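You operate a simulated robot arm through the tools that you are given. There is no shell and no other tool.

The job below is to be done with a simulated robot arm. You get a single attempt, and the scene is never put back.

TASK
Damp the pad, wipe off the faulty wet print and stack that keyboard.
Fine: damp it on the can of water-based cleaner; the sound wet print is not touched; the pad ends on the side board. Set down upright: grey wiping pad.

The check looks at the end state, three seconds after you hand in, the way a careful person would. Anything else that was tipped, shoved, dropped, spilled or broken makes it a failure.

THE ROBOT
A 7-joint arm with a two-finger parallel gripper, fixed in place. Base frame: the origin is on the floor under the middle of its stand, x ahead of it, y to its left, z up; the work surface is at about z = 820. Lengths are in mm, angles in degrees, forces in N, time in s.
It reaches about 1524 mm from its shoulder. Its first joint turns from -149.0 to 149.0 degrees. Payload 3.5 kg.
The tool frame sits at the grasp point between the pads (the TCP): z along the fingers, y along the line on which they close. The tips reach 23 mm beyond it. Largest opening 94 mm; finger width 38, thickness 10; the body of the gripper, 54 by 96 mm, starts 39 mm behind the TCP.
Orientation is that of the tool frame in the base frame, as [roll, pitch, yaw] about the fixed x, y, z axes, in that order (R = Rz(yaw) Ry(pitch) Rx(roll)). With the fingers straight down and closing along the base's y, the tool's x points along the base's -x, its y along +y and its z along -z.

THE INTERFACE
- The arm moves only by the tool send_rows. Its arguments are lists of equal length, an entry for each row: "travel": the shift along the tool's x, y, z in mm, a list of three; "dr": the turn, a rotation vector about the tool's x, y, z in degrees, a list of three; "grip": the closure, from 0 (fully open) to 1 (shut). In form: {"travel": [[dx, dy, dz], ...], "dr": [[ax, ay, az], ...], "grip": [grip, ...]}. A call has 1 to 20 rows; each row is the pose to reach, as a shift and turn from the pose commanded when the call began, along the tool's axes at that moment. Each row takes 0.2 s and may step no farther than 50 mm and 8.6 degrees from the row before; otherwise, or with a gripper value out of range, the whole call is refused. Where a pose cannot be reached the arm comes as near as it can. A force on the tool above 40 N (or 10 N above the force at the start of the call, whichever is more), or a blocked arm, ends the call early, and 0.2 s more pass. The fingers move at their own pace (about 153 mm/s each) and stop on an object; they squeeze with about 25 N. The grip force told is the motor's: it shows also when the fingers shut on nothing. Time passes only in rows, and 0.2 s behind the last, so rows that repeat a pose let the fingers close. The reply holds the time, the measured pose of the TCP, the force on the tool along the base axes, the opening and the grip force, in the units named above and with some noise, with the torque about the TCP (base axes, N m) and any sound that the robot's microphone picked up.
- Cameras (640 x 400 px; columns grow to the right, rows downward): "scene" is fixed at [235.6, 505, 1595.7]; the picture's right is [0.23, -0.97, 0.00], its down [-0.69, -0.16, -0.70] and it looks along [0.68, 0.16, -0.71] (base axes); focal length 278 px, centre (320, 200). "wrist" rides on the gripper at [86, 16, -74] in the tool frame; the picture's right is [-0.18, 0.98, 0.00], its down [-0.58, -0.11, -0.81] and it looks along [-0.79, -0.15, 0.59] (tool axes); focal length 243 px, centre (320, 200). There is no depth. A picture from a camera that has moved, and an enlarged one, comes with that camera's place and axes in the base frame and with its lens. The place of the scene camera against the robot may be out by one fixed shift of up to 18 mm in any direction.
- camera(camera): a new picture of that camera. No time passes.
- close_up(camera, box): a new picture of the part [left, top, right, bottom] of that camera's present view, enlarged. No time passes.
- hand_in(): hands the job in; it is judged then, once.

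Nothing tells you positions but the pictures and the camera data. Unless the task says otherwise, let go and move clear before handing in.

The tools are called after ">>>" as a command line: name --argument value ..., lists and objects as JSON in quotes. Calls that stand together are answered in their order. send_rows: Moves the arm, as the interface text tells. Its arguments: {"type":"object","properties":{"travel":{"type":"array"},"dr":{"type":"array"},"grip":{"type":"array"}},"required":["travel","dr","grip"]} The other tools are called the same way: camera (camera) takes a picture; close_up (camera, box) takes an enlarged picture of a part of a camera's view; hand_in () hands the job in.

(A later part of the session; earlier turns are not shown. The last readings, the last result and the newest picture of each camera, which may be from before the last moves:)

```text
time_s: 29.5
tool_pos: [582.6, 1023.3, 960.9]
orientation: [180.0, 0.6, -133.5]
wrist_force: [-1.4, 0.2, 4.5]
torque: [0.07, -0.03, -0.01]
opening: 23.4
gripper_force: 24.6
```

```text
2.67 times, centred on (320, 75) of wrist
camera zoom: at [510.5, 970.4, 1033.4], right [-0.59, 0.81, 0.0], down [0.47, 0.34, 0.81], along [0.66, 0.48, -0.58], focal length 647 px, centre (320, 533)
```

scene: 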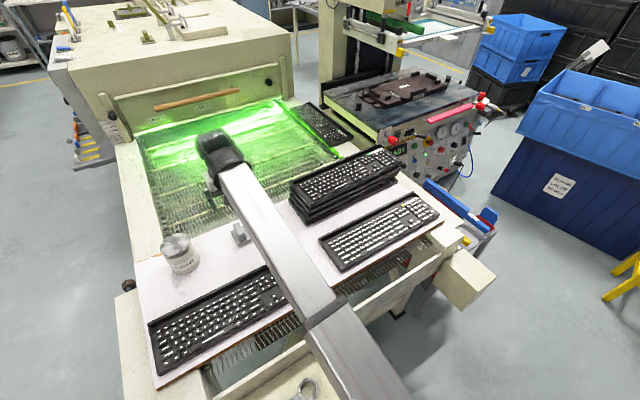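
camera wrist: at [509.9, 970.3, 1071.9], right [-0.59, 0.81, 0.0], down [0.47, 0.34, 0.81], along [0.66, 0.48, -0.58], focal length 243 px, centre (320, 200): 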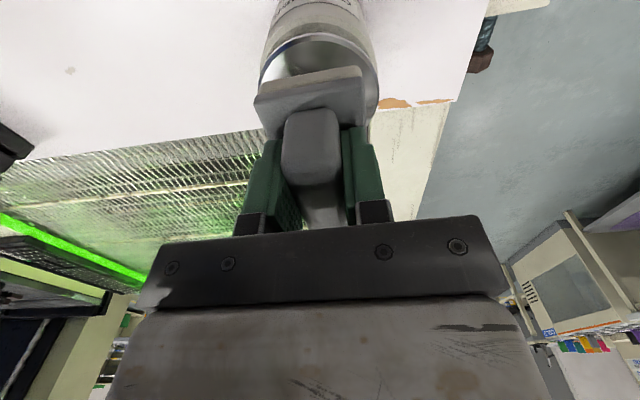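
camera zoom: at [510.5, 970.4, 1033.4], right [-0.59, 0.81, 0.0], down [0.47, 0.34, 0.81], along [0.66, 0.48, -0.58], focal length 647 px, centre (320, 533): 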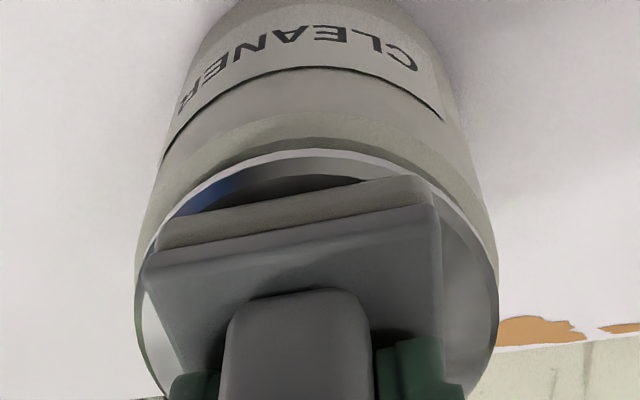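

The pad felt is now visibly darker, so it is damp. I'll lift off the can and carry the pad over to keyboard No 7 at a safe height.

>>> send_rows --travel '[[0, 0, -4], [0, 0, -12], [0, 0, -22], [0, 0, -31], [0, 0, -38], [5, -10.8, -38], [15.1, -32.3, -38], [30.2, -64.6, -38], [50.3, -107.7, -38], [70.5, -150.8, -38], [90.6, -193.9, -38], [110.7, -237, -38], [130.9, -280.1, -38], [151, -323.2, -38], [171.2, -366.2, -38], [191.3, -409.3, -38], [211.4, -452.4, -38], [229, -490.1, -38], [244.1, -522.4, -38], [251.7, -538.6, -38]]' --dr '[[0, 0, 0], [0, 0, 0], [0, 0, 0], [0, 0, 0], [0, 0, 0], [0, 0, 0], [0, 0, 0], [0, 0, 0.2], [0, 0, 0.3], [0, 0, 0.5], [0, 0, 0.7], [0, 0, 0.9], [0, 0, 1.1], [0, 0, 1.3], [0, 0, 1.5], [0, 0, 1.7], [0, 0, 1.8], [0, 0, 1.8], [0, 0, 1.8], [0, 0, 1.8]]' --grip '[1, 1, 1, 1, 1, 1, 1, 1, 1, 1, 1, 1, 1, 1, 1, 1, 1, 1, 1, 1]'

>>> camera --camera "wrist"

>>> camera --camera "scene"

>>> close_up --camera "scene" --box '[130, 210, 230, 290]'

```text
time_s: 33.7
tool_pos: [800.7, 469.5, 994.5]
orientation: [-180.0, 0.6, -135.3]
wrist_force: [-0.9, 0.5, -0.6]
torque: [-0.02, 0.02, 0.0]
opening: 23.3
gripper_force: 24.7
```

```text
taken
camera wrist: at [726.7, 418.1, 1067.7], right [-0.56, 0.83, 0.0], down [0.48, 0.32, 0.81], along [0.67, 0.46, -0.58], focal length 243 px, centre (320, 200)
```

wrist: 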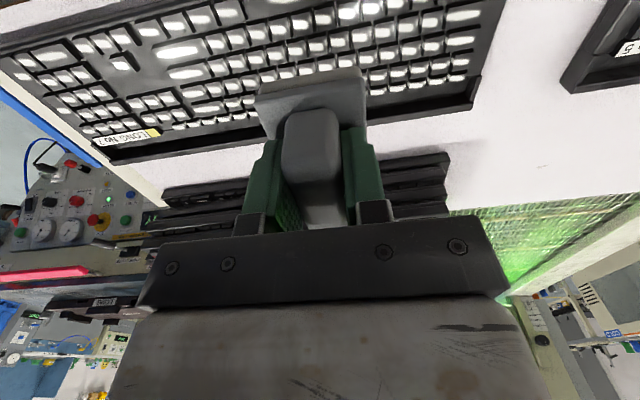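

```text
taken
```

scene: 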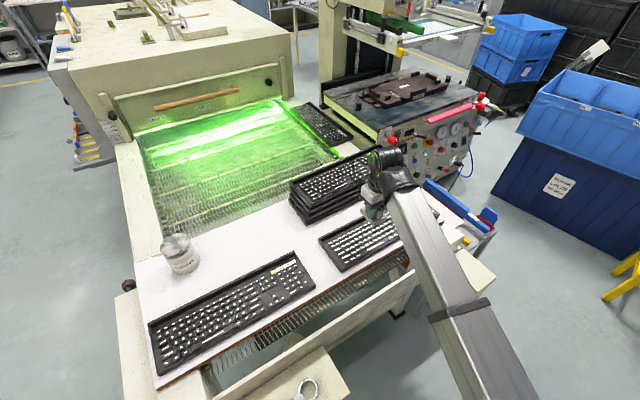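

```text
5.00 times, centred on (180, 250) of scene
camera zoom: at [235.6, 505.0, 1595.7], right [0.23, -0.97, 0.0], down [-0.69, -0.16, -0.7], along [0.68, 0.16, -0.71], focal length 1388 px, centre (1020, -50)
```

zoom: 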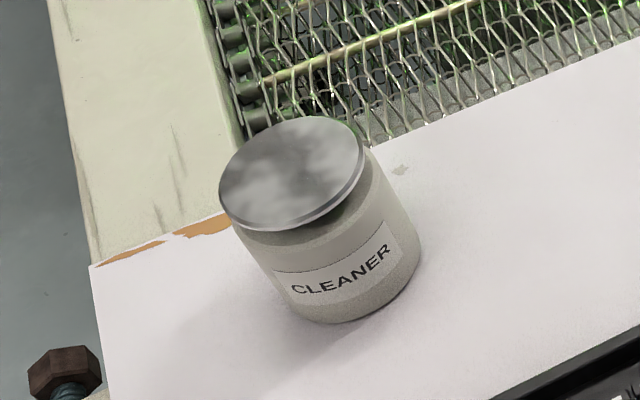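

The can is undisturbed, and I'm above No 7 with the damp pad. I'll zoom in on the keyboard in the wrist picture to measure it.

>>> close_up --camera "wrist" --box '[0, 0, 260, 180]'

>>> close_up --camera "wrist" --box '[240, 0, 500, 180]'

>>> close_up --camera "wrist" --box '[360, 30, 500, 130]'

>>> close_up --camera "scene" --box '[310, 180, 440, 280]'

```text
2.22 times, centred on (130, 90) of wrist
camera zoom: at [726.7, 418.1, 1067.7], right [-0.56, 0.83, 0.0], down [0.48, 0.32, 0.81], along [0.67, 0.46, -0.58], focal length 539 px, centre (742, 444)
```

zoom: 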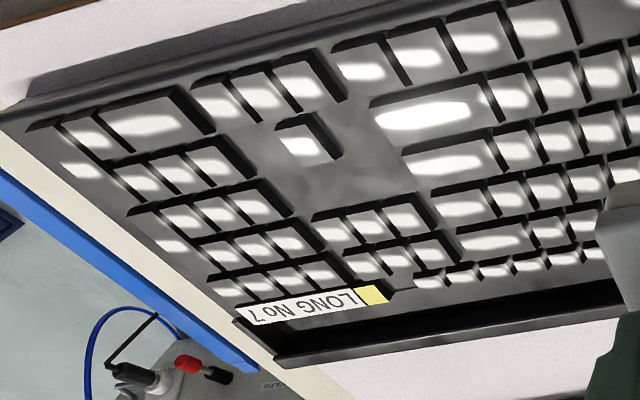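

```text
2.22 times, centred on (370, 90) of wrist
camera zoom: at [726.7, 418.1, 1067.7], right [-0.56, 0.83, 0.0], down [0.48, 0.32, 0.81], along [0.67, 0.46, -0.58], focal length 539 px, centre (209, 444)
```

zoom: 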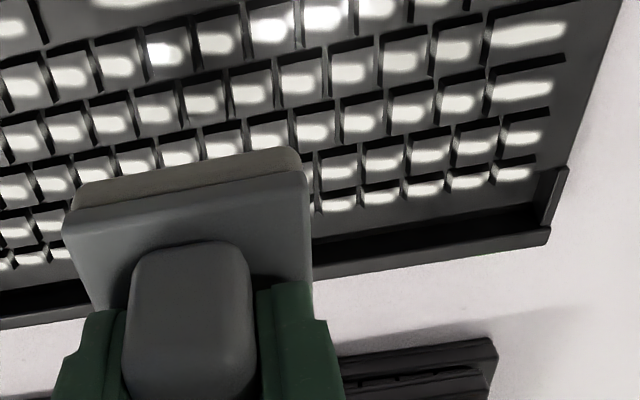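

```text
4.00 times, centred on (430, 80) of wrist
camera zoom: at [726.7, 418.1, 1067.7], right [-0.56, 0.83, 0.0], down [0.48, 0.32, 0.81], along [0.67, 0.46, -0.58], focal length 970 px, centre (-120, 680)
```

zoom: 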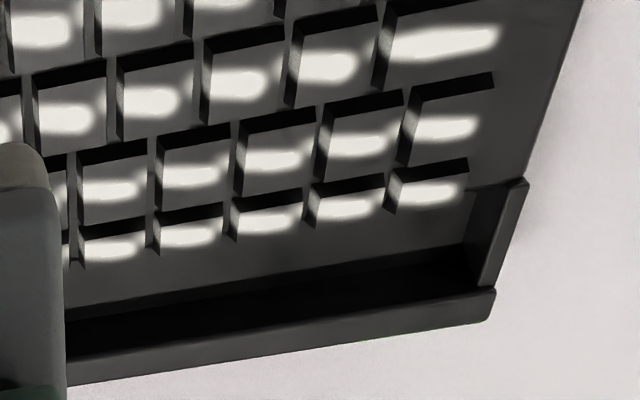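

```text
4.00 times, centred on (375, 230) of scene
camera zoom: at [235.6, 505.0, 1595.7], right [0.23, -0.97, 0.0], down [-0.69, -0.16, -0.7], along [0.68, 0.16, -0.71], focal length 1110 px, centre (100, 80)
```

zoom: 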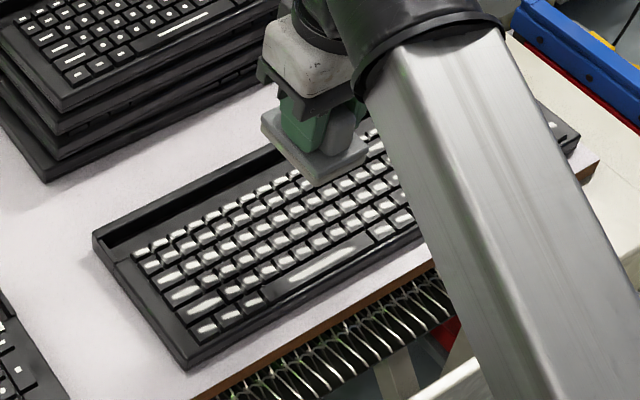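

The rail back edge runs from about (761, 636) to (1076, 321), and the keyboard is about 446 x 146 mm with key tops near z = 842. I plan two long passes with the pad: one over the back rows and one over the front rows. First I'll position above the left (Esc) end of the back pass.

>>> send_rows --travel '[[-0.7, 3.7, 0], [-2.3, 12, 2], [-4.7, 24.5, 8], [-7.9, 41.6, 18], [-11.4, 60, 32], [-15, 78.3, 48], [-18.2, 95, 64], [-21, 110, 77], [-22.6, 118.7, 86], [-23.3, 122.4, 89.5]]' --dr '[[0, 0, 0], [0, 0, 0], [0, 0, 0], [0, 0, 0], [0, 0, 0], [0, 0, 0], [0, 0, 0], [0, 0, 0], [0, 0, 0], [0, 0, 0]]' --grip '[1, 1, 1, 1, 1, 1, 1, 1, 1, 1]'

>>> camera --camera "wrist"

>>> close_up --camera "scene" --box '[280, 180, 440, 280]'

```text
time_s: 35.9
tool_pos: [730.6, 573.6, 906.8]
orientation: [-180.0, 0.7, -135.2]
wrist_force: [-0.5, 0.7, -0.1]
torque: [0.02, -0.03, 0.0]
opening: 23.9
gripper_force: 24.6
```

```text
taken
camera wrist: at [657.0, 523.9, 979.6], right [-0.56, 0.83, 0.0], down [0.48, 0.32, 0.81], along [0.67, 0.46, -0.58], focal length 243 px, centre (320, 200)
```

wrist: 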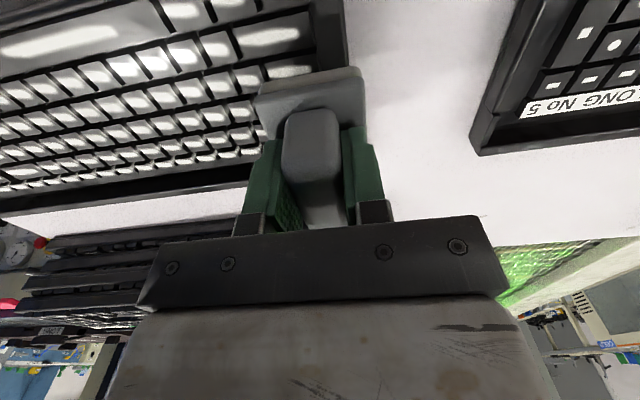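

```text
4.00 times, centred on (360, 230) of scene
camera zoom: at [235.6, 505.0, 1595.7], right [0.23, -0.97, 0.0], down [-0.69, -0.16, -0.7], along [0.68, 0.16, -0.71], focal length 1110 px, centre (160, 80)
```

zoom: 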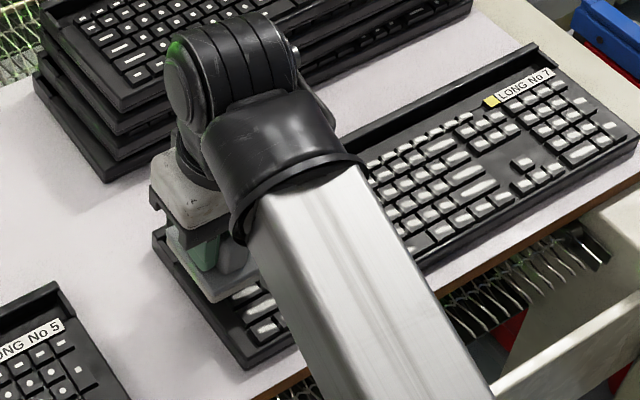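

>>> close_up --camera "wrist" --box '[180, 0, 420, 150]'

>>> close_up --camera "scene" --box '[310, 220, 374, 284]'

```text
2.67 times, centred on (300, 75) of wrist
camera zoom: at [657.0, 523.9, 979.6], right [-0.56, 0.83, 0.0], down [0.48, 0.32, 0.81], along [0.67, 0.46, -0.58], focal length 647 px, centre (373, 533)
```

zoom: 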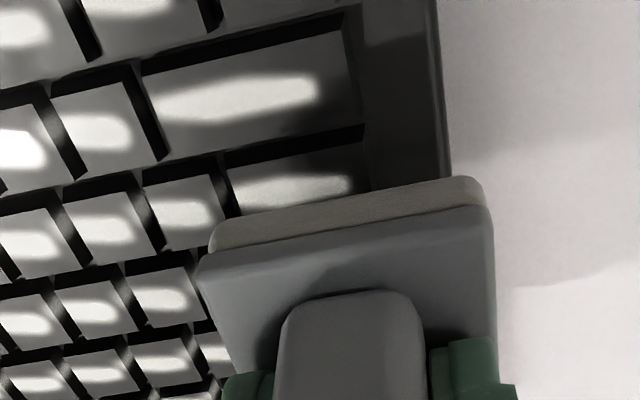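

```text
6.25 times, centred on (342, 252) of scene
camera zoom: at [235.6, 505.0, 1595.7], right [0.23, -0.97, 0.0], down [-0.69, -0.16, -0.7], along [0.68, 0.16, -0.71], focal length 1735 px, centre (182, -125)
```

zoom: 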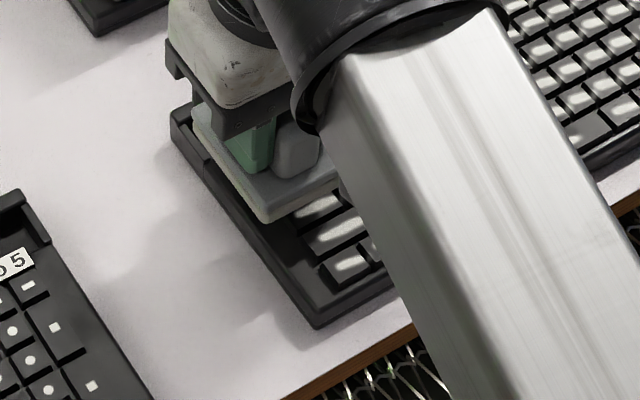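

The pad sits over the left end, clear of the rail. I'll lower it slowly to find the key tops.

>>> send_rows --travel '[[0, 0, 2], [0, 0, 6], [0, 0, 10], [0, 0, 13], [0, 0, 15], [0, 0, 16.5], [0, 0, 18]]' --dr '[[0, 0, 0], [0, 0, 0], [0, 0, 0], [0, 0, 0], [0, 0, 0], [0, 0, 0], [0, 0, 0]]' --grip '[1, 1, 1, 1, 1, 1, 1]'

>>> close_up --camera "scene" --box '[310, 220, 374, 284]'

```text
time_s: 37.5
tool_pos: [731.6, 575.2, 888.3]
orientation: [179.9, 0.6, -135.3]
wrist_force: [0.4, 0.8, -0.4]
torque: [0.02, 0.01, 0.02]
opening: 23.7
gripper_force: 24.5
```

```text
6.25 times, centred on (342, 252) of scene
camera zoom: at [235.6, 505.0, 1595.7], right [0.23, -0.97, 0.0], down [-0.69, -0.16, -0.7], along [0.68, 0.16, -0.71], focal length 1735 px, centre (182, -125)
```

zoom: 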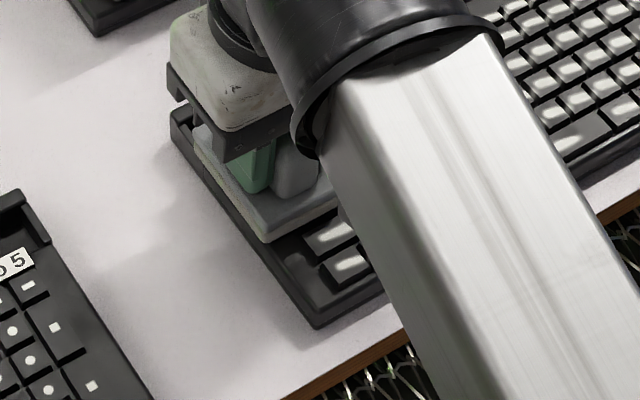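

>>> send_rows --travel '[[0, 0, 1], [0, 0, 2], [0, 0, 3]]' --dr '[[0, 0, 0], [0, 0, 0], [0, 0, 0]]' --grip '[1, 1, 1]'

```text
time_s: 38.5
tool_pos: [731.8, 573.5, 888.1]
orientation: [180.0, 0.8, -135.3]
wrist_force: [-2.6, 0.3, 15.3]
torque: [-0.19, 0.23, 0.01]
opening: 23.6
gripper_force: 24.4
stopped in row 3: the force on the tool passed its limit at 41 N (the readings are from after the stop); the commanded pose is now the measured one
```

Contact with the key tops is at TCP z of about 888. I'll ease up slightly to lower the pressing force.

>>> send_rows --travel '[[0, 0, -0.4], [0, 0, -0.8], [0, 0, -0.8]]' --dr '[[0, 0, 0], [0, 0, 0], [0, 0, 0]]' --grip '[1, 1, 1]'

```text
time_s: 39.3
tool_pos: [730.8, 574.5, 888.5]
orientation: [179.9, 0.7, -135.4]
wrist_force: [-3.2, -2.3, 7.5]
torque: [-0.22, 0.27, -0.02]
opening: 23.5
gripper_force: 24.9
```

The torque shows the pad pressing on its front edge, because the tool is tilted about 0.7°. I'll level it.

>>> send_rows --travel '[[0, 0, -1], [0, 0, -1], [0, 0, -0.6], [0, 0, -0.2], [0, 0, 0.1]]' --dr '[[0, 0.3, 0], [0, 0.7, 0.15], [0, 0.7, 0.15], [0, 0.7, 0.15], [0, 0.7, 0.15]]' --grip '[1, 1, 1, 1, 1]'

```text
time_s: 40.5
tool_pos: [731.6, 574.2, 887.7]
orientation: [-180.0, 0.1, -135.5]
wrist_force: [2.8, 1.3, 11.1]
torque: [0.31, -0.39, -0.01]
opening: 23.5
gripper_force: 25.5
```

>>> send_rows --travel '[[0, 0, -0.6], [0, 0, -0.6], [0, 0, -0.4], [0, 0, -0.4]]' --dr '[[0, -0.2, -0.2], [0, -0.35, -0.4], [0, -0.35, -0.4], [0, -0.35, -0.4]]' --grip '[1, 1, 1, 1]'

```text
time_s: 41.5
tool_pos: [732.7, 573.8, 889.0]
orientation: [179.9, 0.4, -135.1]
wrist_force: [-0.6, -2.5, 6.0]
torque: [0.03, -0.18, -0.08]
opening: 23.7
gripper_force: 25.1
```

The pad presses lightly and evenly now (about 6–7 N). I'll start wiping along the keyboard in short strokes, checking the force.

>>> send_rows --travel '[[0, -4, 0], [0, -12, 0], [0, -24, 0], [0, -38, 0], [0, -50, 0], [0, -58, 0], [0, -60, 0]]' --dr '[[0, 0, 0], [0, 0, 0], [0, 0, 0], [0, 0, 0], [0, 0, 0], [0, 0, 0], [0, 0, 0]]' --grip '[1, 1, 1, 1, 1, 1, 1]'

>>> camera --camera "wrist"

>>> close_up --camera "scene" --box '[310, 200, 410, 284]'

```text
time_s: 43.1
tool_pos: [774.1, 530.2, 888.4]
orientation: [-179.9, 0.4, -135.0]
wrist_force: [0.0, -0.5, -0.7]
torque: [-0.02, -0.02, 0.01]
opening: 23.6
gripper_force: 24.5
```

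```text
taken
camera wrist: at [700.7, 480.1, 962.4], right [-0.56, 0.83, 0.0], down [0.48, 0.33, 0.81], along [0.67, 0.46, -0.59], focal length 243 px, centre (320, 200)
```

wrist: 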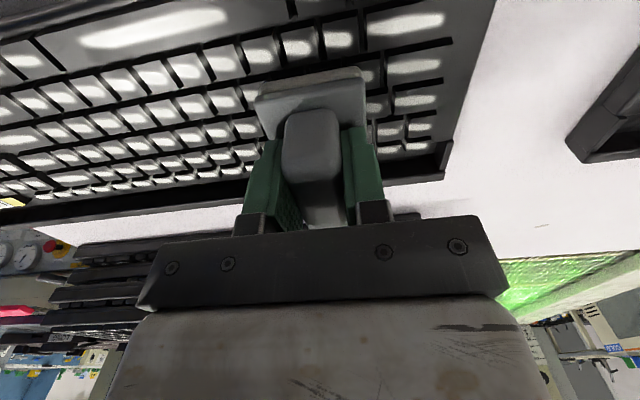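

```text
4.76 times, centred on (360, 242) of scene
camera zoom: at [235.6, 505.0, 1595.7], right [0.23, -0.97, 0.0], down [-0.69, -0.16, -0.7], along [0.68, 0.16, -0.71], focal length 1322 px, centre (130, 0)
```

zoom: 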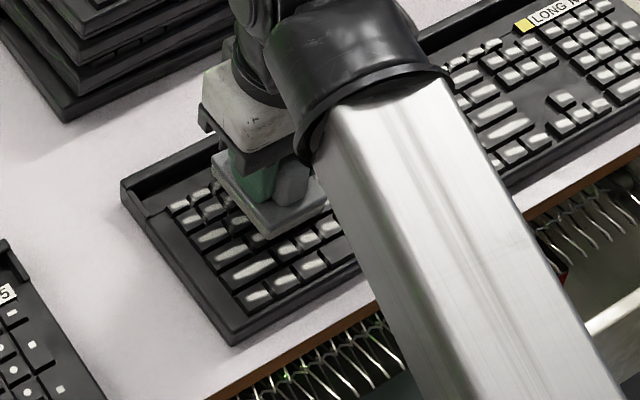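

The pressure dropped off once it left the end, so the pad had been resting on the raised end wall. I'll lower a bit more onto the keys here.

>>> send_rows --travel '[[0, 0, 0.7], [0, 0, 1.4], [0, 0, 1.4]]' --dr '[[0, 0, 0], [0, 0, 0], [0, 0, 0]]' --grip '[1, 1, 1]'

>>> close_up --camera "wrist" --box '[240, 0, 500, 180]'

```text
time_s: 43.9
tool_pos: [774.5, 531.4, 888.6]
orientation: [-180.0, 0.5, -135.0]
wrist_force: [0.1, -2.2, 14.2]
torque: [0.21, -0.2, 0.02]
opening: 23.6
gripper_force: 25.0
```

```text
2.22 times, centred on (370, 90) of wrist
camera zoom: at [700.5, 480.2, 961.7], right [-0.56, 0.83, 0.0], down [0.48, 0.33, 0.81], along [0.67, 0.46, -0.58], focal length 539 px, centre (209, 444)
```

zoom: 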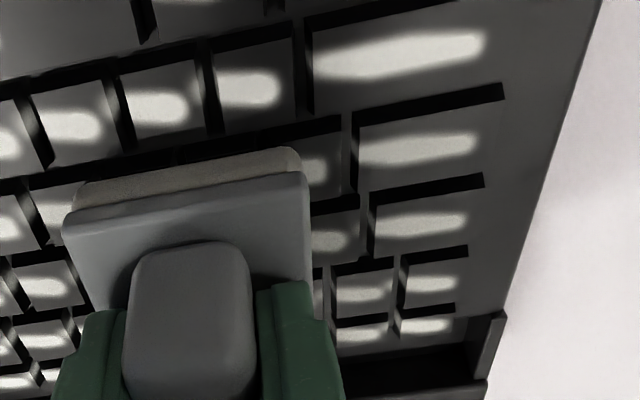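

Contact here is about 14 N. I'll stroke back toward the left end, stopping short of the end wall, and see whether the print comes off.

>>> send_rows --travel '[[0.5, 3, 0], [1.5, 9, 0], [2.5, 18, 0], [3.5, 28, 0], [3.5, 38, 0], [3.5, 45, 0], [3.5, 48, 0]]' --dr '[[0, 0, 0], [0, 0, 0], [0, 0, 0], [0, 0, 0], [0, 0, 0], [0, 0, 0], [0, 0, 0]]' --grip '[1, 1, 1, 1, 1, 1, 1]'

>>> camera --camera "wrist"

>>> close_up --camera "wrist" --box '[60, 0, 320, 180]'

```text
time_s: 45.7
tool_pos: [737.5, 562.8, 887.1]
orientation: [-179.9, 0.4, -135.1]
wrist_force: [1.4, -5.7, 13.8]
torque: [0.1, 0.17, 0.02]
opening: 23.5
gripper_force: 25.3
stopped in row 7: the force on the tool passed its limit at 40 N (the readings are from after the stop); the commanded pose is now the measured one
```

```text
taken
camera wrist: at [663.6, 511.9, 961.6], right [-0.56, 0.83, 0.0], down [0.48, 0.33, 0.81], along [0.67, 0.46, -0.58], focal length 243 px, centre (320, 200)
```

wrist: 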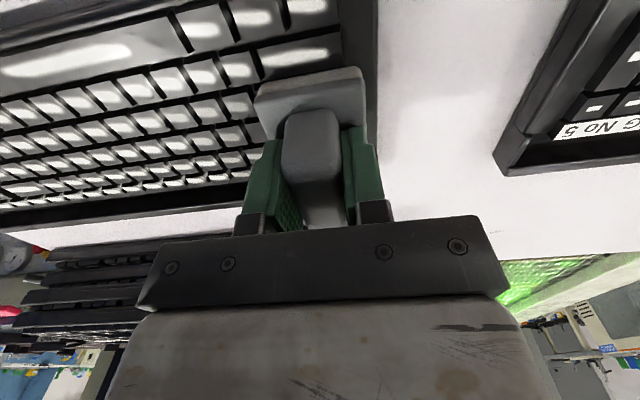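

```text
2.22 times, centred on (190, 90) of wrist
camera zoom: at [663.6, 511.9, 961.6], right [-0.56, 0.83, 0.0], down [0.48, 0.33, 0.81], along [0.67, 0.46, -0.58], focal length 539 px, centre (609, 444)
```

zoom: 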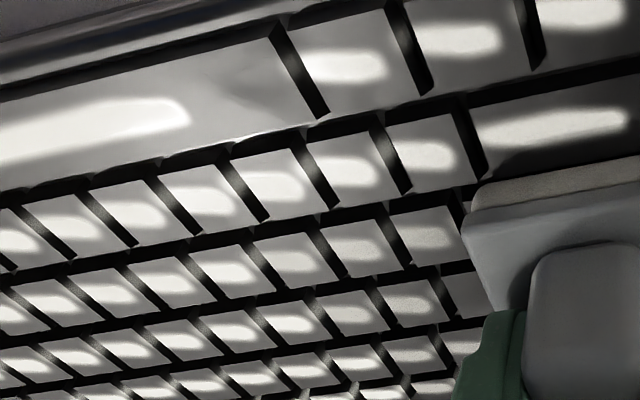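

The print is coming off gradually: the keys next to the pad are greyed and some are clean. It bumped the end wall at the left limit. I'll ease the pressure and make a long stroke to the right, in parts.

>>> send_rows --travel '[[0, -1, -0.3], [0, -4, -0.4], [0, -12, -0.4], [0, -24, -0.4], [0, -38, -0.4], [0, -52, -0.4], [0, -66, -0.4], [0, -80, -0.4], [0, -92, -0.4], [0, -99, -0.4], [0, -102, -0.4]]' --dr '[[0, 0, 0], [0, 0, 0], [0, 0, 0], [0, 0, 0], [0, 0, 0], [0, 0, 0], [0, 0, 0], [0, 0, 0], [0, 0, 0], [0, 0, 0], [0, 0, 0]]' --grip '[1, 1, 1, 1, 1, 1, 1, 1, 1, 1, 1]'

>>> camera --camera "wrist"

>>> close_up --camera "wrist" --box '[260, 0, 520, 180]'

```text
time_s: 48.1
tool_pos: [807.3, 491.1, 888.6]
orientation: [-179.9, 0.5, -135.1]
wrist_force: [-7.0, 8.2, 29.5]
torque: [0.14, 0.29, -0.01]
opening: 23.6
gripper_force: 24.9
```

```text
taken
camera wrist: at [734.7, 440.3, 961.4], right [-0.56, 0.83, 0.0], down [0.48, 0.33, 0.81], along [0.67, 0.46, -0.58], focal length 243 px, centre (320, 200)
```

wrist: 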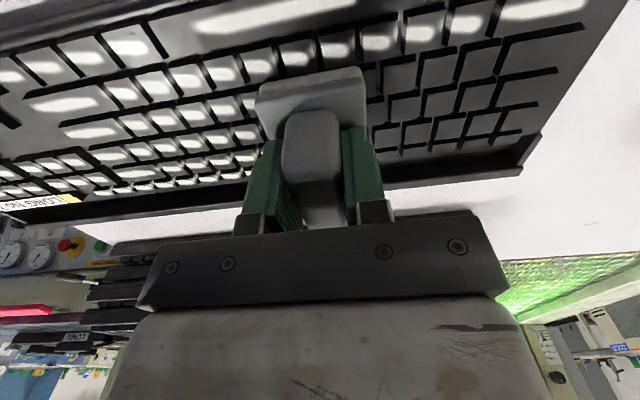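

```text
2.22 times, centred on (390, 90) of wrist
camera zoom: at [734.7, 440.3, 961.4], right [-0.56, 0.83, 0.0], down [0.48, 0.33, 0.81], along [0.67, 0.46, -0.58], focal length 539 px, centre (164, 444)
```

zoom: 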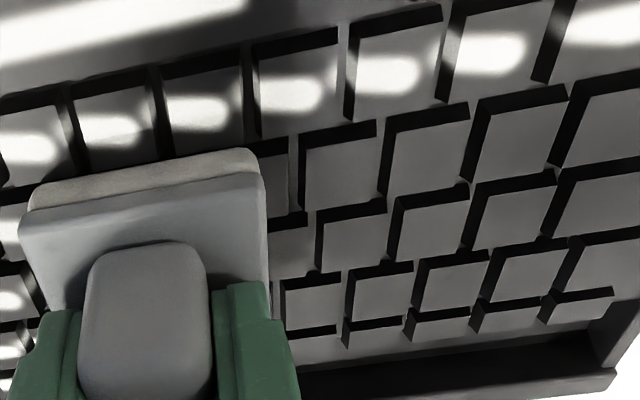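

That stroke wiped the four back rows completely clean behind the pad. The pressure crept up to 29 N, so I'll ease up and continue to the right.

>>> send_rows --travel '[[0, 0, -0.5], [0, -2, -0.9], [0, -8, -1], [0, -18, -1], [0, -30, -1.1], [0, -42, -1.1], [0, -54, -1.2], [0, -66, -1.2], [0, -76, -1.3], [0, -80, -1.3]]' --dr '[[0, 0, 0], [0, 0, 0], [0, 0, 0], [0, 0, 0], [0, 0, 0], [0, 0, 0], [0, 0, 0], [0, 0, 0], [0, 0, 0], [0, 0, 0]]' --grip '[1, 1, 1, 1, 1, 1, 1, 1, 1, 1]'

>>> close_up --camera "wrist" --box '[260, 0, 520, 180]'

```text
time_s: 50.3
tool_pos: [865.1, 434.8, 887.7]
orientation: [180.0, 0.4, -135.1]
wrist_force: [-0.2, 0.8, -0.2]
torque: [0.0, -0.03, -0.01]
opening: 23.7
gripper_force: 25.1
```

```text
2.22 times, centred on (390, 90) of wrist
camera zoom: at [791.6, 383.6, 962.0], right [-0.56, 0.83, 0.0], down [0.48, 0.33, 0.81], along [0.67, 0.46, -0.59], focal length 539 px, centre (164, 444)
```

zoom: 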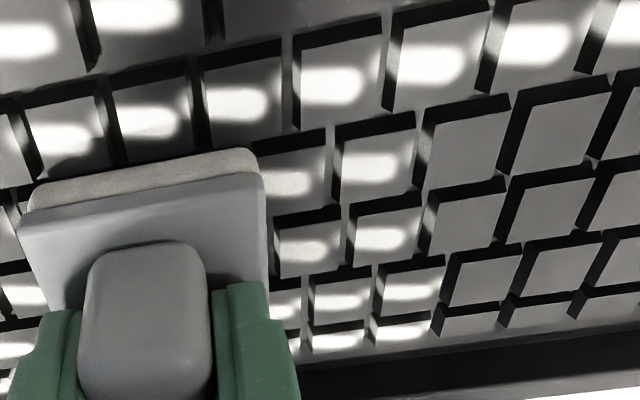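

Contact was lost with that much easing, so some keys were skipped. I'll lower in fine steps and redo that part.

>>> send_rows --travel '[[0, 0, 0.4], [0, 0, 0.7], [0, 0, 0.7]]' --dr '[[0, 0, 0], [0, 0, 0], [0, 0, 0]]' --grip '[1, 1, 1]'

```text
time_s: 51.1
tool_pos: [864.5, 434.5, 888.6]
orientation: [180.0, 0.4, -135.1]
wrist_force: [-0.9, -0.2, 3.2]
torque: [-0.09, 0.11, 0.0]
opening: 23.5
gripper_force: 24.8
```

>>> send_rows --travel '[[0, 0, 0.4], [0, 3, 0.5], [0, 10, 0.5], [0, 20, 0.5], [0, 32, 0.5], [0, 44, 0.5]]' --dr '[[0, 0, 0], [0, 0, 0], [0, 0, 0], [0, 0, 0], [0, 0, 0], [0, 0, 0]]' --grip '[1, 1, 1, 1, 1, 1]'

>>> close_up --camera "wrist" --box '[60, 0, 320, 180]'

```text
time_s: 52.5
tool_pos: [834.5, 462.5, 888.4]
orientation: [180.0, 0.5, -135.0]
wrist_force: [1.4, -1.1, 6.9]
torque: [-0.2, 0.09, 0.07]
opening: 23.5
gripper_force: 25.0
```

```text
2.22 times, centred on (190, 90) of wrist
camera zoom: at [761.1, 413.6, 961.7], right [-0.56, 0.83, 0.0], down [0.48, 0.33, 0.81], along [0.67, 0.46, -0.58], focal length 539 px, centre (609, 444)
```

zoom: 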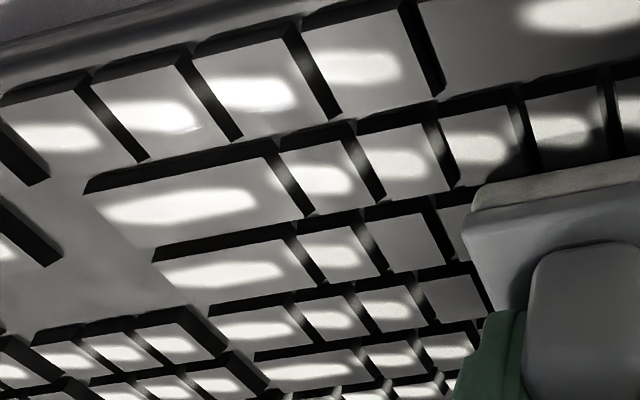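

Here only the front half of the pad is loaded. I'll level it by about 0.3° and press a little more, then restroke.

>>> send_rows --travel '[[0, 0, 0], [0, 0, 0.3], [0, 0, 0.5], [0, 0, 0.5]]' --dr '[[0, 0.15, 0], [0, 0.3, 0], [0, 0.3, 0], [0, 0.3, 0]]' --grip '[1, 1, 1, 1]'

```text
time_s: 53.5
tool_pos: [834.5, 463.6, 887.8]
orientation: [180.0, 0.2, -135.1]
wrist_force: [-2.5, -3.9, 17.5]
torque: [0.33, -0.28, 0.02]
opening: 23.7
gripper_force: 25.0
```

>>> send_rows --travel '[[0, 0, 0], [0, 0, 0], [0, 0, 0]]' --dr '[[0, -0.1, 0], [0, -0.15, 0], [0, -0.15, 0]]' --grip '[1, 1, 1]'

```text
time_s: 54.3
tool_pos: [834.5, 465.2, 887.8]
orientation: [-180.0, 0.4, -135.1]
wrist_force: [3.1, -6.6, 27.5]
torque: [-0.17, 0.08, -0.02]
opening: 23.4
gripper_force: 24.6
```

The pad is now flat on the keys. I'll reduce the force a little and stroke both ways over the skipped part.

>>> send_rows --travel '[[0, 0, -0.4], [0, 2, -0.5], [0, 9, -0.5], [0, 19, -0.5], [0, 29, -0.5], [0, 36, -0.5], [0, 39, -0.5]]' --dr '[[0, 0, 0], [0, 0, 0], [0, 0, 0], [0, 0, 0], [0, 0, 0], [0, 0, 0], [0, 0, 0]]' --grip '[1, 1, 1, 1, 1, 1, 1]'

>>> close_up --camera "wrist" --box '[60, 0, 320, 180]'

```text
time_s: 55.9
tool_pos: [807.1, 492.1, 887.7]
orientation: [-180.0, 0.2, -135.0]
wrist_force: [0.0, -0.4, -0.7]
torque: [0.02, 0.01, -0.02]
opening: 23.5
gripper_force: 25.4
```

```text
2.22 times, centred on (190, 90) of wrist
camera zoom: at [733.9, 442.4, 962.0], right [-0.56, 0.83, 0.0], down [0.49, 0.33, 0.81], along [0.67, 0.46, -0.59], focal length 539 px, centre (609, 444)
```

zoom: 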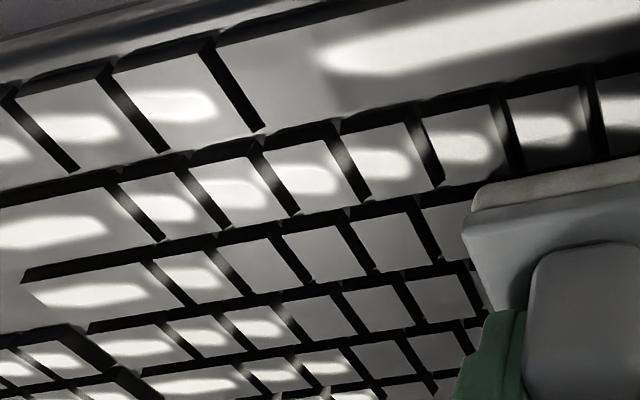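

>>> send_rows --travel '[[0, 0, 0.4], [0, 0, 0.8], [0, 0, 0.8]]' --dr '[[0, 0, 0], [0, 0, 0], [0, 0, 0]]' --grip '[1, 1, 1]'

```text
time_s: 56.7
tool_pos: [807.1, 493.6, 888.1]
orientation: [180.0, 0.3, -135.3]
wrist_force: [-1.7, -0.9, 16.5]
torque: [-0.05, 0.23, -0.02]
opening: 23.7
gripper_force: 25.2
```

Flat contact at about 16 N. I'll stroke to the right with a slight rise to keep the pressure steady.

>>> send_rows --travel '[[0, -3, 0], [0, -10, -0.05], [0, -22, -0.15], [0, -36, -0.25], [0, -50, -0.35], [0, -64, -0.45], [0, -76, -0.5], [0, -84, -0.55], [0, -88, -0.6]]' --dr '[[0, 0, 0], [0, 0, 0], [0, 0, 0], [0, 0, 0], [0, 0, 0], [0, 0, 0], [0, 0, 0], [0, 0, 0], [0, 0, 0]]' --grip '[1, 1, 1, 1, 1, 1, 1, 1, 1]'

>>> close_up --camera "wrist" --box '[260, 0, 520, 180]'

>>> close_up --camera "wrist" --box '[60, 0, 320, 180]'

```text
time_s: 58.7
tool_pos: [869.4, 430.8, 887.5]
orientation: [180.0, 0.3, -135.1]
wrist_force: [-2.4, 2.9, 8.1]
torque: [0.01, 0.12, 0.02]
opening: 23.7
gripper_force: 25.6
```

```text
2.22 times, centred on (390, 90) of wrist
camera zoom: at [796.1, 380.4, 961.8], right [-0.56, 0.83, 0.0], down [0.48, 0.33, 0.81], along [0.67, 0.46, -0.59], focal length 539 px, centre (164, 444)
```

zoom: 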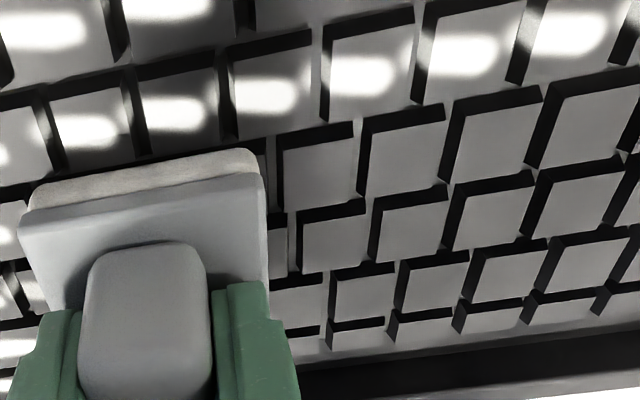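

```text
2.22 times, centred on (190, 90) of wrist
camera zoom: at [796.1, 380.4, 961.8], right [-0.56, 0.83, 0.0], down [0.48, 0.33, 0.81], along [0.67, 0.46, -0.59], focal length 539 px, centre (609, 444)
```

zoom: 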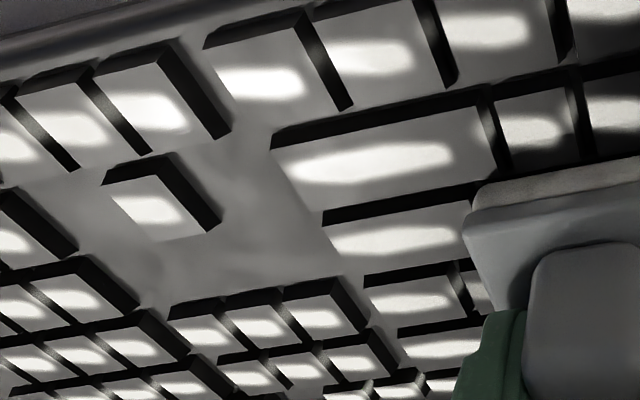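

Everything behind the pad in the back four rows is clean. I'll continue to the right.

>>> send_rows --travel '[[0, 0, 0.3], [0, -3, 0.4], [0, -10, 0.4], [0, -22, 0.4], [0, -36, 0.4], [0, -50, 0.4], [0, -64, 0.4], [0, -78, 0.4], [0, -88, 0.4], [0, -92, 0.4]]' --dr '[[0, 0, 0], [0, 0, 0], [0, 0, 0], [0, 0, 0], [0, 0, 0], [0, 0, 0], [0, 0, 0], [0, 0, 0], [0, 0, 0], [0, 0, 0]]' --grip '[1, 1, 1, 1, 1, 1, 1, 1, 1, 1]'

>>> close_up --camera "wrist" --box '[260, 0, 520, 180]'

>>> close_up --camera "wrist" --box '[60, 0, 320, 180]'

```text
time_s: 60.9
tool_pos: [933.6, 365.1, 888.1]
orientation: [-179.9, 0.3, -135.0]
wrist_force: [-6.8, 8.3, 28.2]
torque: [-0.04, 0.43, -0.1]
opening: 23.6
gripper_force: 24.6
```

```text
2.22 times, centred on (390, 90) of wrist
camera zoom: at [860.1, 315.1, 961.6], right [-0.56, 0.83, 0.0], down [0.48, 0.33, 0.81], along [0.67, 0.46, -0.59], focal length 539 px, centre (164, 444)
```

zoom: 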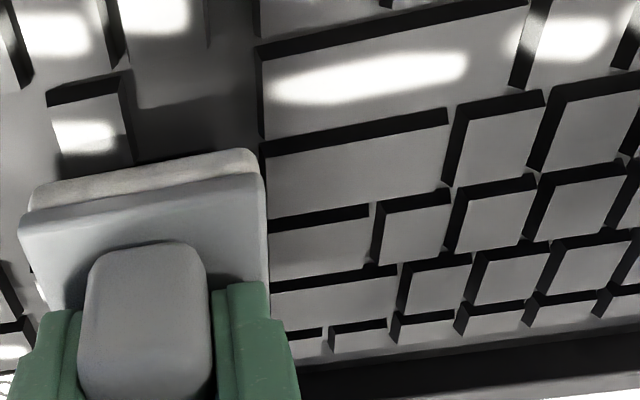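

```text
2.22 times, centred on (190, 90) of wrist
camera zoom: at [860.1, 315.1, 961.6], right [-0.56, 0.83, 0.0], down [0.48, 0.33, 0.81], along [0.67, 0.46, -0.59], focal length 539 px, centre (609, 444)
```

zoom: 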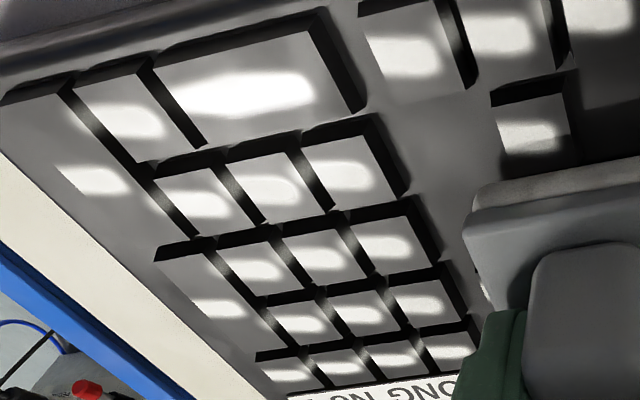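

Clean so far. The tag "LONG No 7" lies behind the numpad, so I'll shift the pad forward about 14 mm to leave the tag alone, ease up, and carry on to the right end.

>>> send_rows --travel '[[2, 0, -0.4], [6, 0, -0.6], [11, 0, -0.6], [14, 0, -0.6], [14, -4, -0.6], [14, -14, -0.65], [14, -28, -0.7], [14, -42, -0.75], [14, -56, -0.8], [14, -70, -0.85], [14, -82, -0.9], [14, -91, -0.95], [14, -95, -1]]' --dr '[[0, 0, 0], [0, 0, 0], [0, 0, 0], [0, 0, 0], [0, 0, 0], [0, 0, 0], [0, 0, 0], [0, 0, 0], [0, 0, 0], [0, 0, 0], [0, 0, 0], [0, 0, 0], [0, 0, 0]]' --grip '[1, 1, 1, 1, 1, 1, 1, 1, 1, 1, 1, 1, 1]'

>>> camera --camera "wrist"

>>> close_up --camera "wrist" --box '[260, 0, 520, 180]'

```text
time_s: 63.7
tool_pos: [992.3, 289.6, 888.3]
orientation: [-179.9, 0.3, -135.0]
wrist_force: [-4.6, 5.0, 17.2]
torque: [-0.03, 0.23, -0.05]
opening: 23.7
gripper_force: 24.6
```

```text
taken
camera wrist: at [918.4, 238.5, 961.7], right [-0.56, 0.83, 0.0], down [0.48, 0.33, 0.81], along [0.67, 0.46, -0.59], focal length 243 px, centre (320, 200)
```

wrist: 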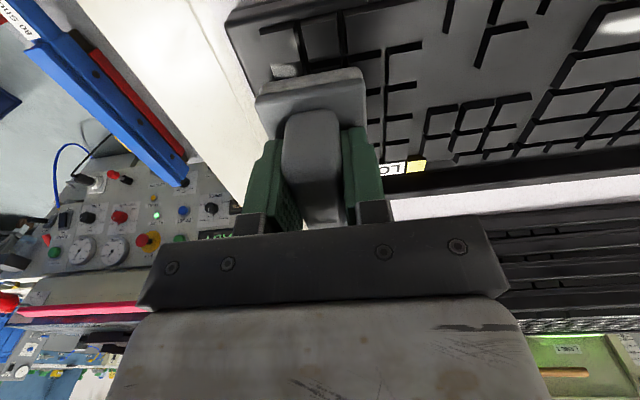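

```text
2.22 times, centred on (390, 90) of wrist
camera zoom: at [918.4, 238.5, 961.7], right [-0.56, 0.83, 0.0], down [0.48, 0.33, 0.81], along [0.67, 0.46, -0.59], focal length 539 px, centre (164, 444)
```

zoom: 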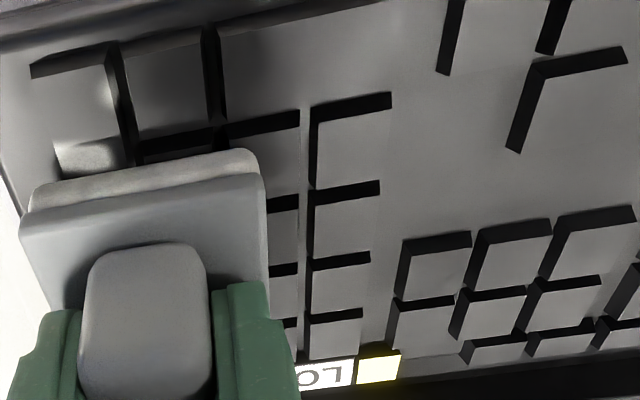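

The back rows, the numpad and the nav keys look clean. Now I'll shift forward to the front rows at the right end and check the force.

>>> send_rows --travel '[[2, 0, -0.2], [7, 0, -0.3], [13, 0, -0.3], [18, 0, -0.3], [21, 0, -0.3], [21, 0, -0.3]]' --dr '[[0, 0, 0], [0, 0, 0], [0, 0, 0], [0, 0, 0], [0, 0, 0], [0, 0, 0]]' --grip '[1, 1, 1, 1, 1, 1]'

>>> close_up --camera "wrist" --box '[200, 0, 460, 180]'

```text
time_s: 65.1
tool_pos: [977.4, 274.6, 888.1]
orientation: [-180.0, 0.2, -135.2]
wrist_force: [2.8, 1.6, 5.9]
torque: [-0.07, -0.02, -0.01]
opening: 23.5
gripper_force: 24.5
```

```text
2.22 times, centred on (330, 90) of wrist
camera zoom: at [903.2, 223.4, 961.8], right [-0.56, 0.83, 0.0], down [0.49, 0.33, 0.81], along [0.67, 0.46, -0.59], focal length 539 px, centre (298, 444)
```

zoom: 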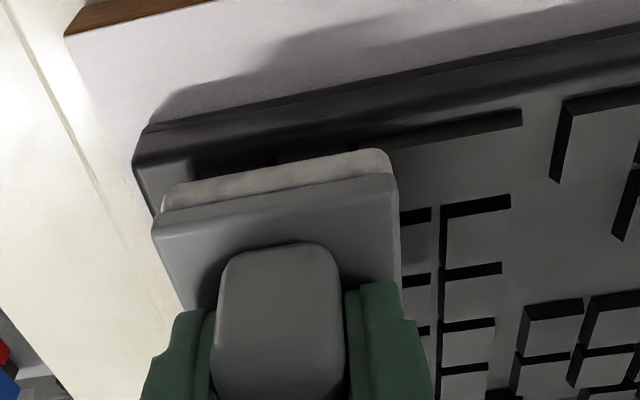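

Front rows under the pad at light contact. I'll press slightly more and sweep left along the front rows.

>>> send_rows --travel '[[0.5, 0, 0.3], [1, 0, 0.5], [1.5, 4, 0.5], [2, 12, 0.55], [2, 24, 0.6], [2, 38, 0.65], [2, 52, 0.7], [2, 66, 0.75], [2, 80, 0.8], [2, 90, 0.85], [2, 94, 0.9]]' --dr '[[0, 0, 0], [0, 0, 0], [0, 0, 0], [0, 0, 0], [0, 0, 0], [0, 0, 0], [0, 0, 0], [0, 0, 0], [0, 0, 0], [0, 0, 0], [0, 0, 0]]' --grip '[1, 1, 1, 1, 1, 1, 1, 1, 1, 1, 1]'

>>> camera --camera "wrist"

>>> close_up --camera "wrist" --box '[60, 0, 320, 180]'

```text
time_s: 67.5
tool_pos: [908.2, 337.6, 888.6]
orientation: [180.0, 0.3, -135.1]
wrist_force: [4.8, -3.6, 13.7]
torque: [-0.23, 0.05, 0.1]
opening: 23.7
gripper_force: 25.0
```

```text
taken
camera wrist: at [834.3, 286.9, 961.7], right [-0.56, 0.83, 0.0], down [0.48, 0.33, 0.81], along [0.67, 0.46, -0.59], focal length 243 px, centre (320, 200)
```

wrist: 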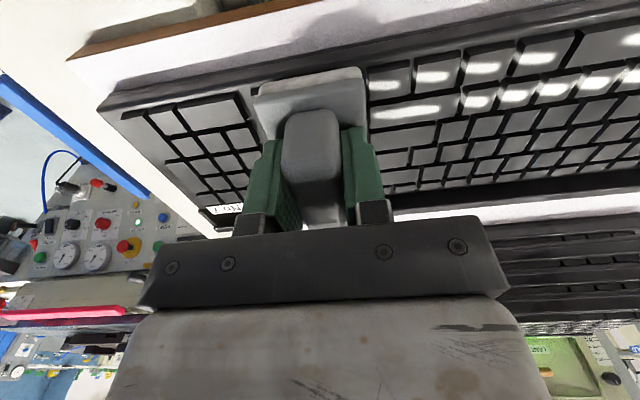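

```text
2.22 times, centred on (190, 90) of wrist
camera zoom: at [834.3, 286.9, 961.7], right [-0.56, 0.83, 0.0], down [0.48, 0.33, 0.81], along [0.67, 0.46, -0.59], focal length 539 px, centre (609, 444)
```

zoom: 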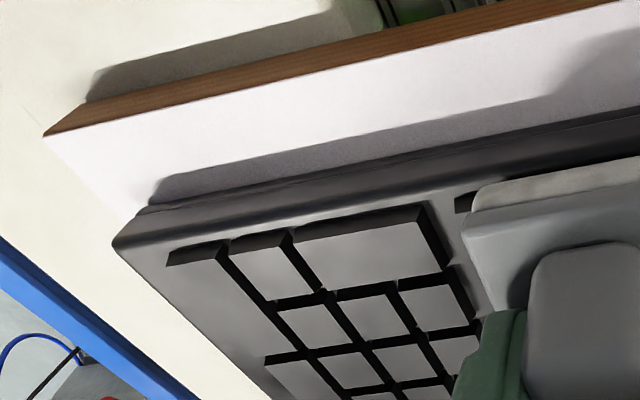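

The numpad is fully clean. I'll continue the front-row sweep to the left.

>>> send_rows --travel '[[0, 4, 0], [0, 12, 0.05], [0, 24, 0.1], [0, 38, 0.2], [0, 52, 0.3], [0, 66, 0.35], [0, 80, 0.4], [0, 92, 0.45], [0, 96, 0.45]]' --dr '[[0, 0, 0], [0, 0, 0], [0, 0, 0], [0, 0, 0], [0, 0, 0], [0, 0, 0], [0, 0, 0], [0, 0, 0], [0, 0, 0]]' --grip '[1, 1, 1, 1, 1, 1, 1, 1, 1]'

>>> camera --camera "wrist"

>>> close_up --camera "wrist" --box '[60, 0, 320, 180]'

```text
time_s: 69.5
tool_pos: [841.6, 406.1, 888.2]
orientation: [-179.9, 0.3, -135.1]
wrist_force: [6.2, -5.2, 23.8]
torque: [-0.26, 0.07, 0.11]
opening: 23.8
gripper_force: 25.0
```

```text
taken
camera wrist: at [767.8, 356.1, 961.6], right [-0.56, 0.83, 0.0], down [0.48, 0.33, 0.81], along [0.67, 0.46, -0.59], focal length 243 px, centre (320, 200)
```

wrist: 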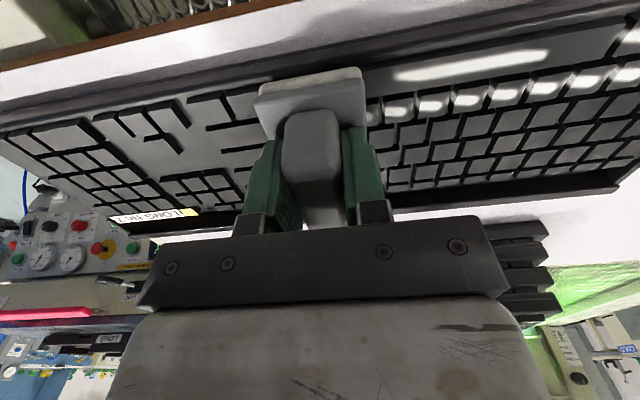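

```text
2.22 times, centred on (190, 90) of wrist
camera zoom: at [767.8, 356.1, 961.6], right [-0.56, 0.83, 0.0], down [0.48, 0.33, 0.81], along [0.67, 0.46, -0.59], focal length 539 px, centre (609, 444)
```

zoom: 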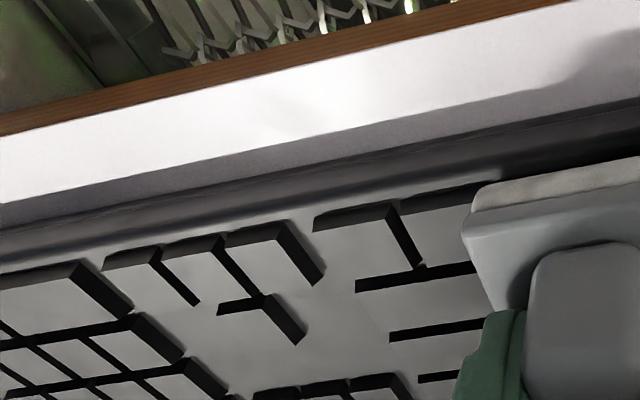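

Clean behind the pad. I'll ease off slightly and continue left.

>>> send_rows --travel '[[0, 1, -0.3], [0, 5, -0.4], [0, 13, -0.4], [0, 25, -0.4], [0, 39, -0.35], [0, 53, -0.3], [0, 67, -0.25], [0, 81, -0.2], [0, 92, -0.2], [0, 96, -0.2]]' --dr '[[0, 0, 0], [0, 0, 0], [0, 0, 0], [0, 0, 0], [0, 0, 0], [0, 0, 0], [0, 0, 0], [0, 0, 0], [0, 0, 0], [0, 0, 0]]' --grip '[1, 1, 1, 1, 1, 1, 1, 1, 1, 1]'

>>> camera --camera "wrist"

>>> close_up --camera "wrist" --box '[60, 0, 320, 180]'

```text
time_s: 71.7
tool_pos: [774.4, 473.6, 887.0]
orientation: [-180.0, 0.4, -135.0]
wrist_force: [8.7, -9.2, 32.4]
torque: [-0.28, 0.02, 0.04]
opening: 23.4
gripper_force: 25.5
```

```text
taken
camera wrist: at [700.1, 423.5, 961.5], right [-0.56, 0.83, 0.0], down [0.48, 0.33, 0.81], along [0.67, 0.46, -0.59], focal length 243 px, centre (320, 200)
```

wrist: 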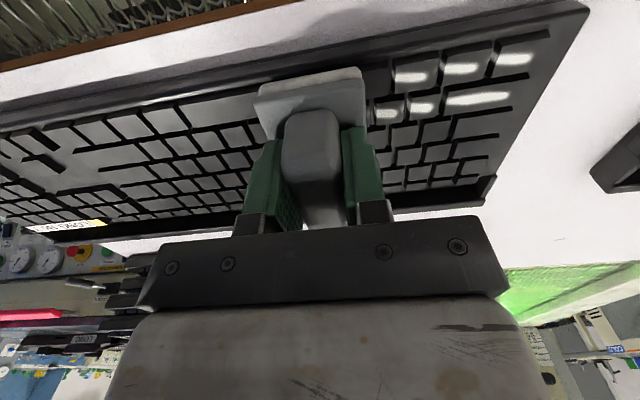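

```text
2.22 times, centred on (190, 90) of wrist
camera zoom: at [700.1, 423.5, 961.5], right [-0.56, 0.83, 0.0], down [0.48, 0.33, 0.81], along [0.67, 0.46, -0.59], focal length 539 px, centre (609, 444)
```

zoom: 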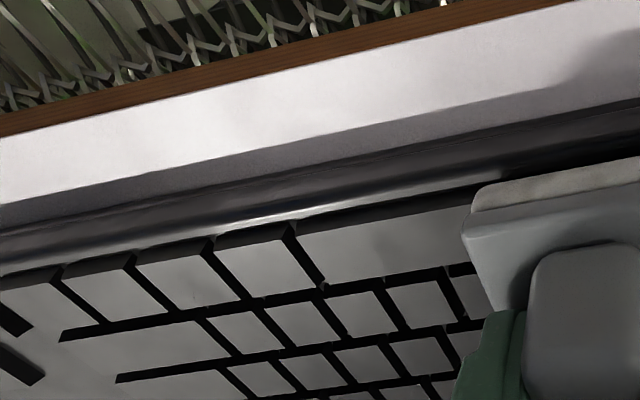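

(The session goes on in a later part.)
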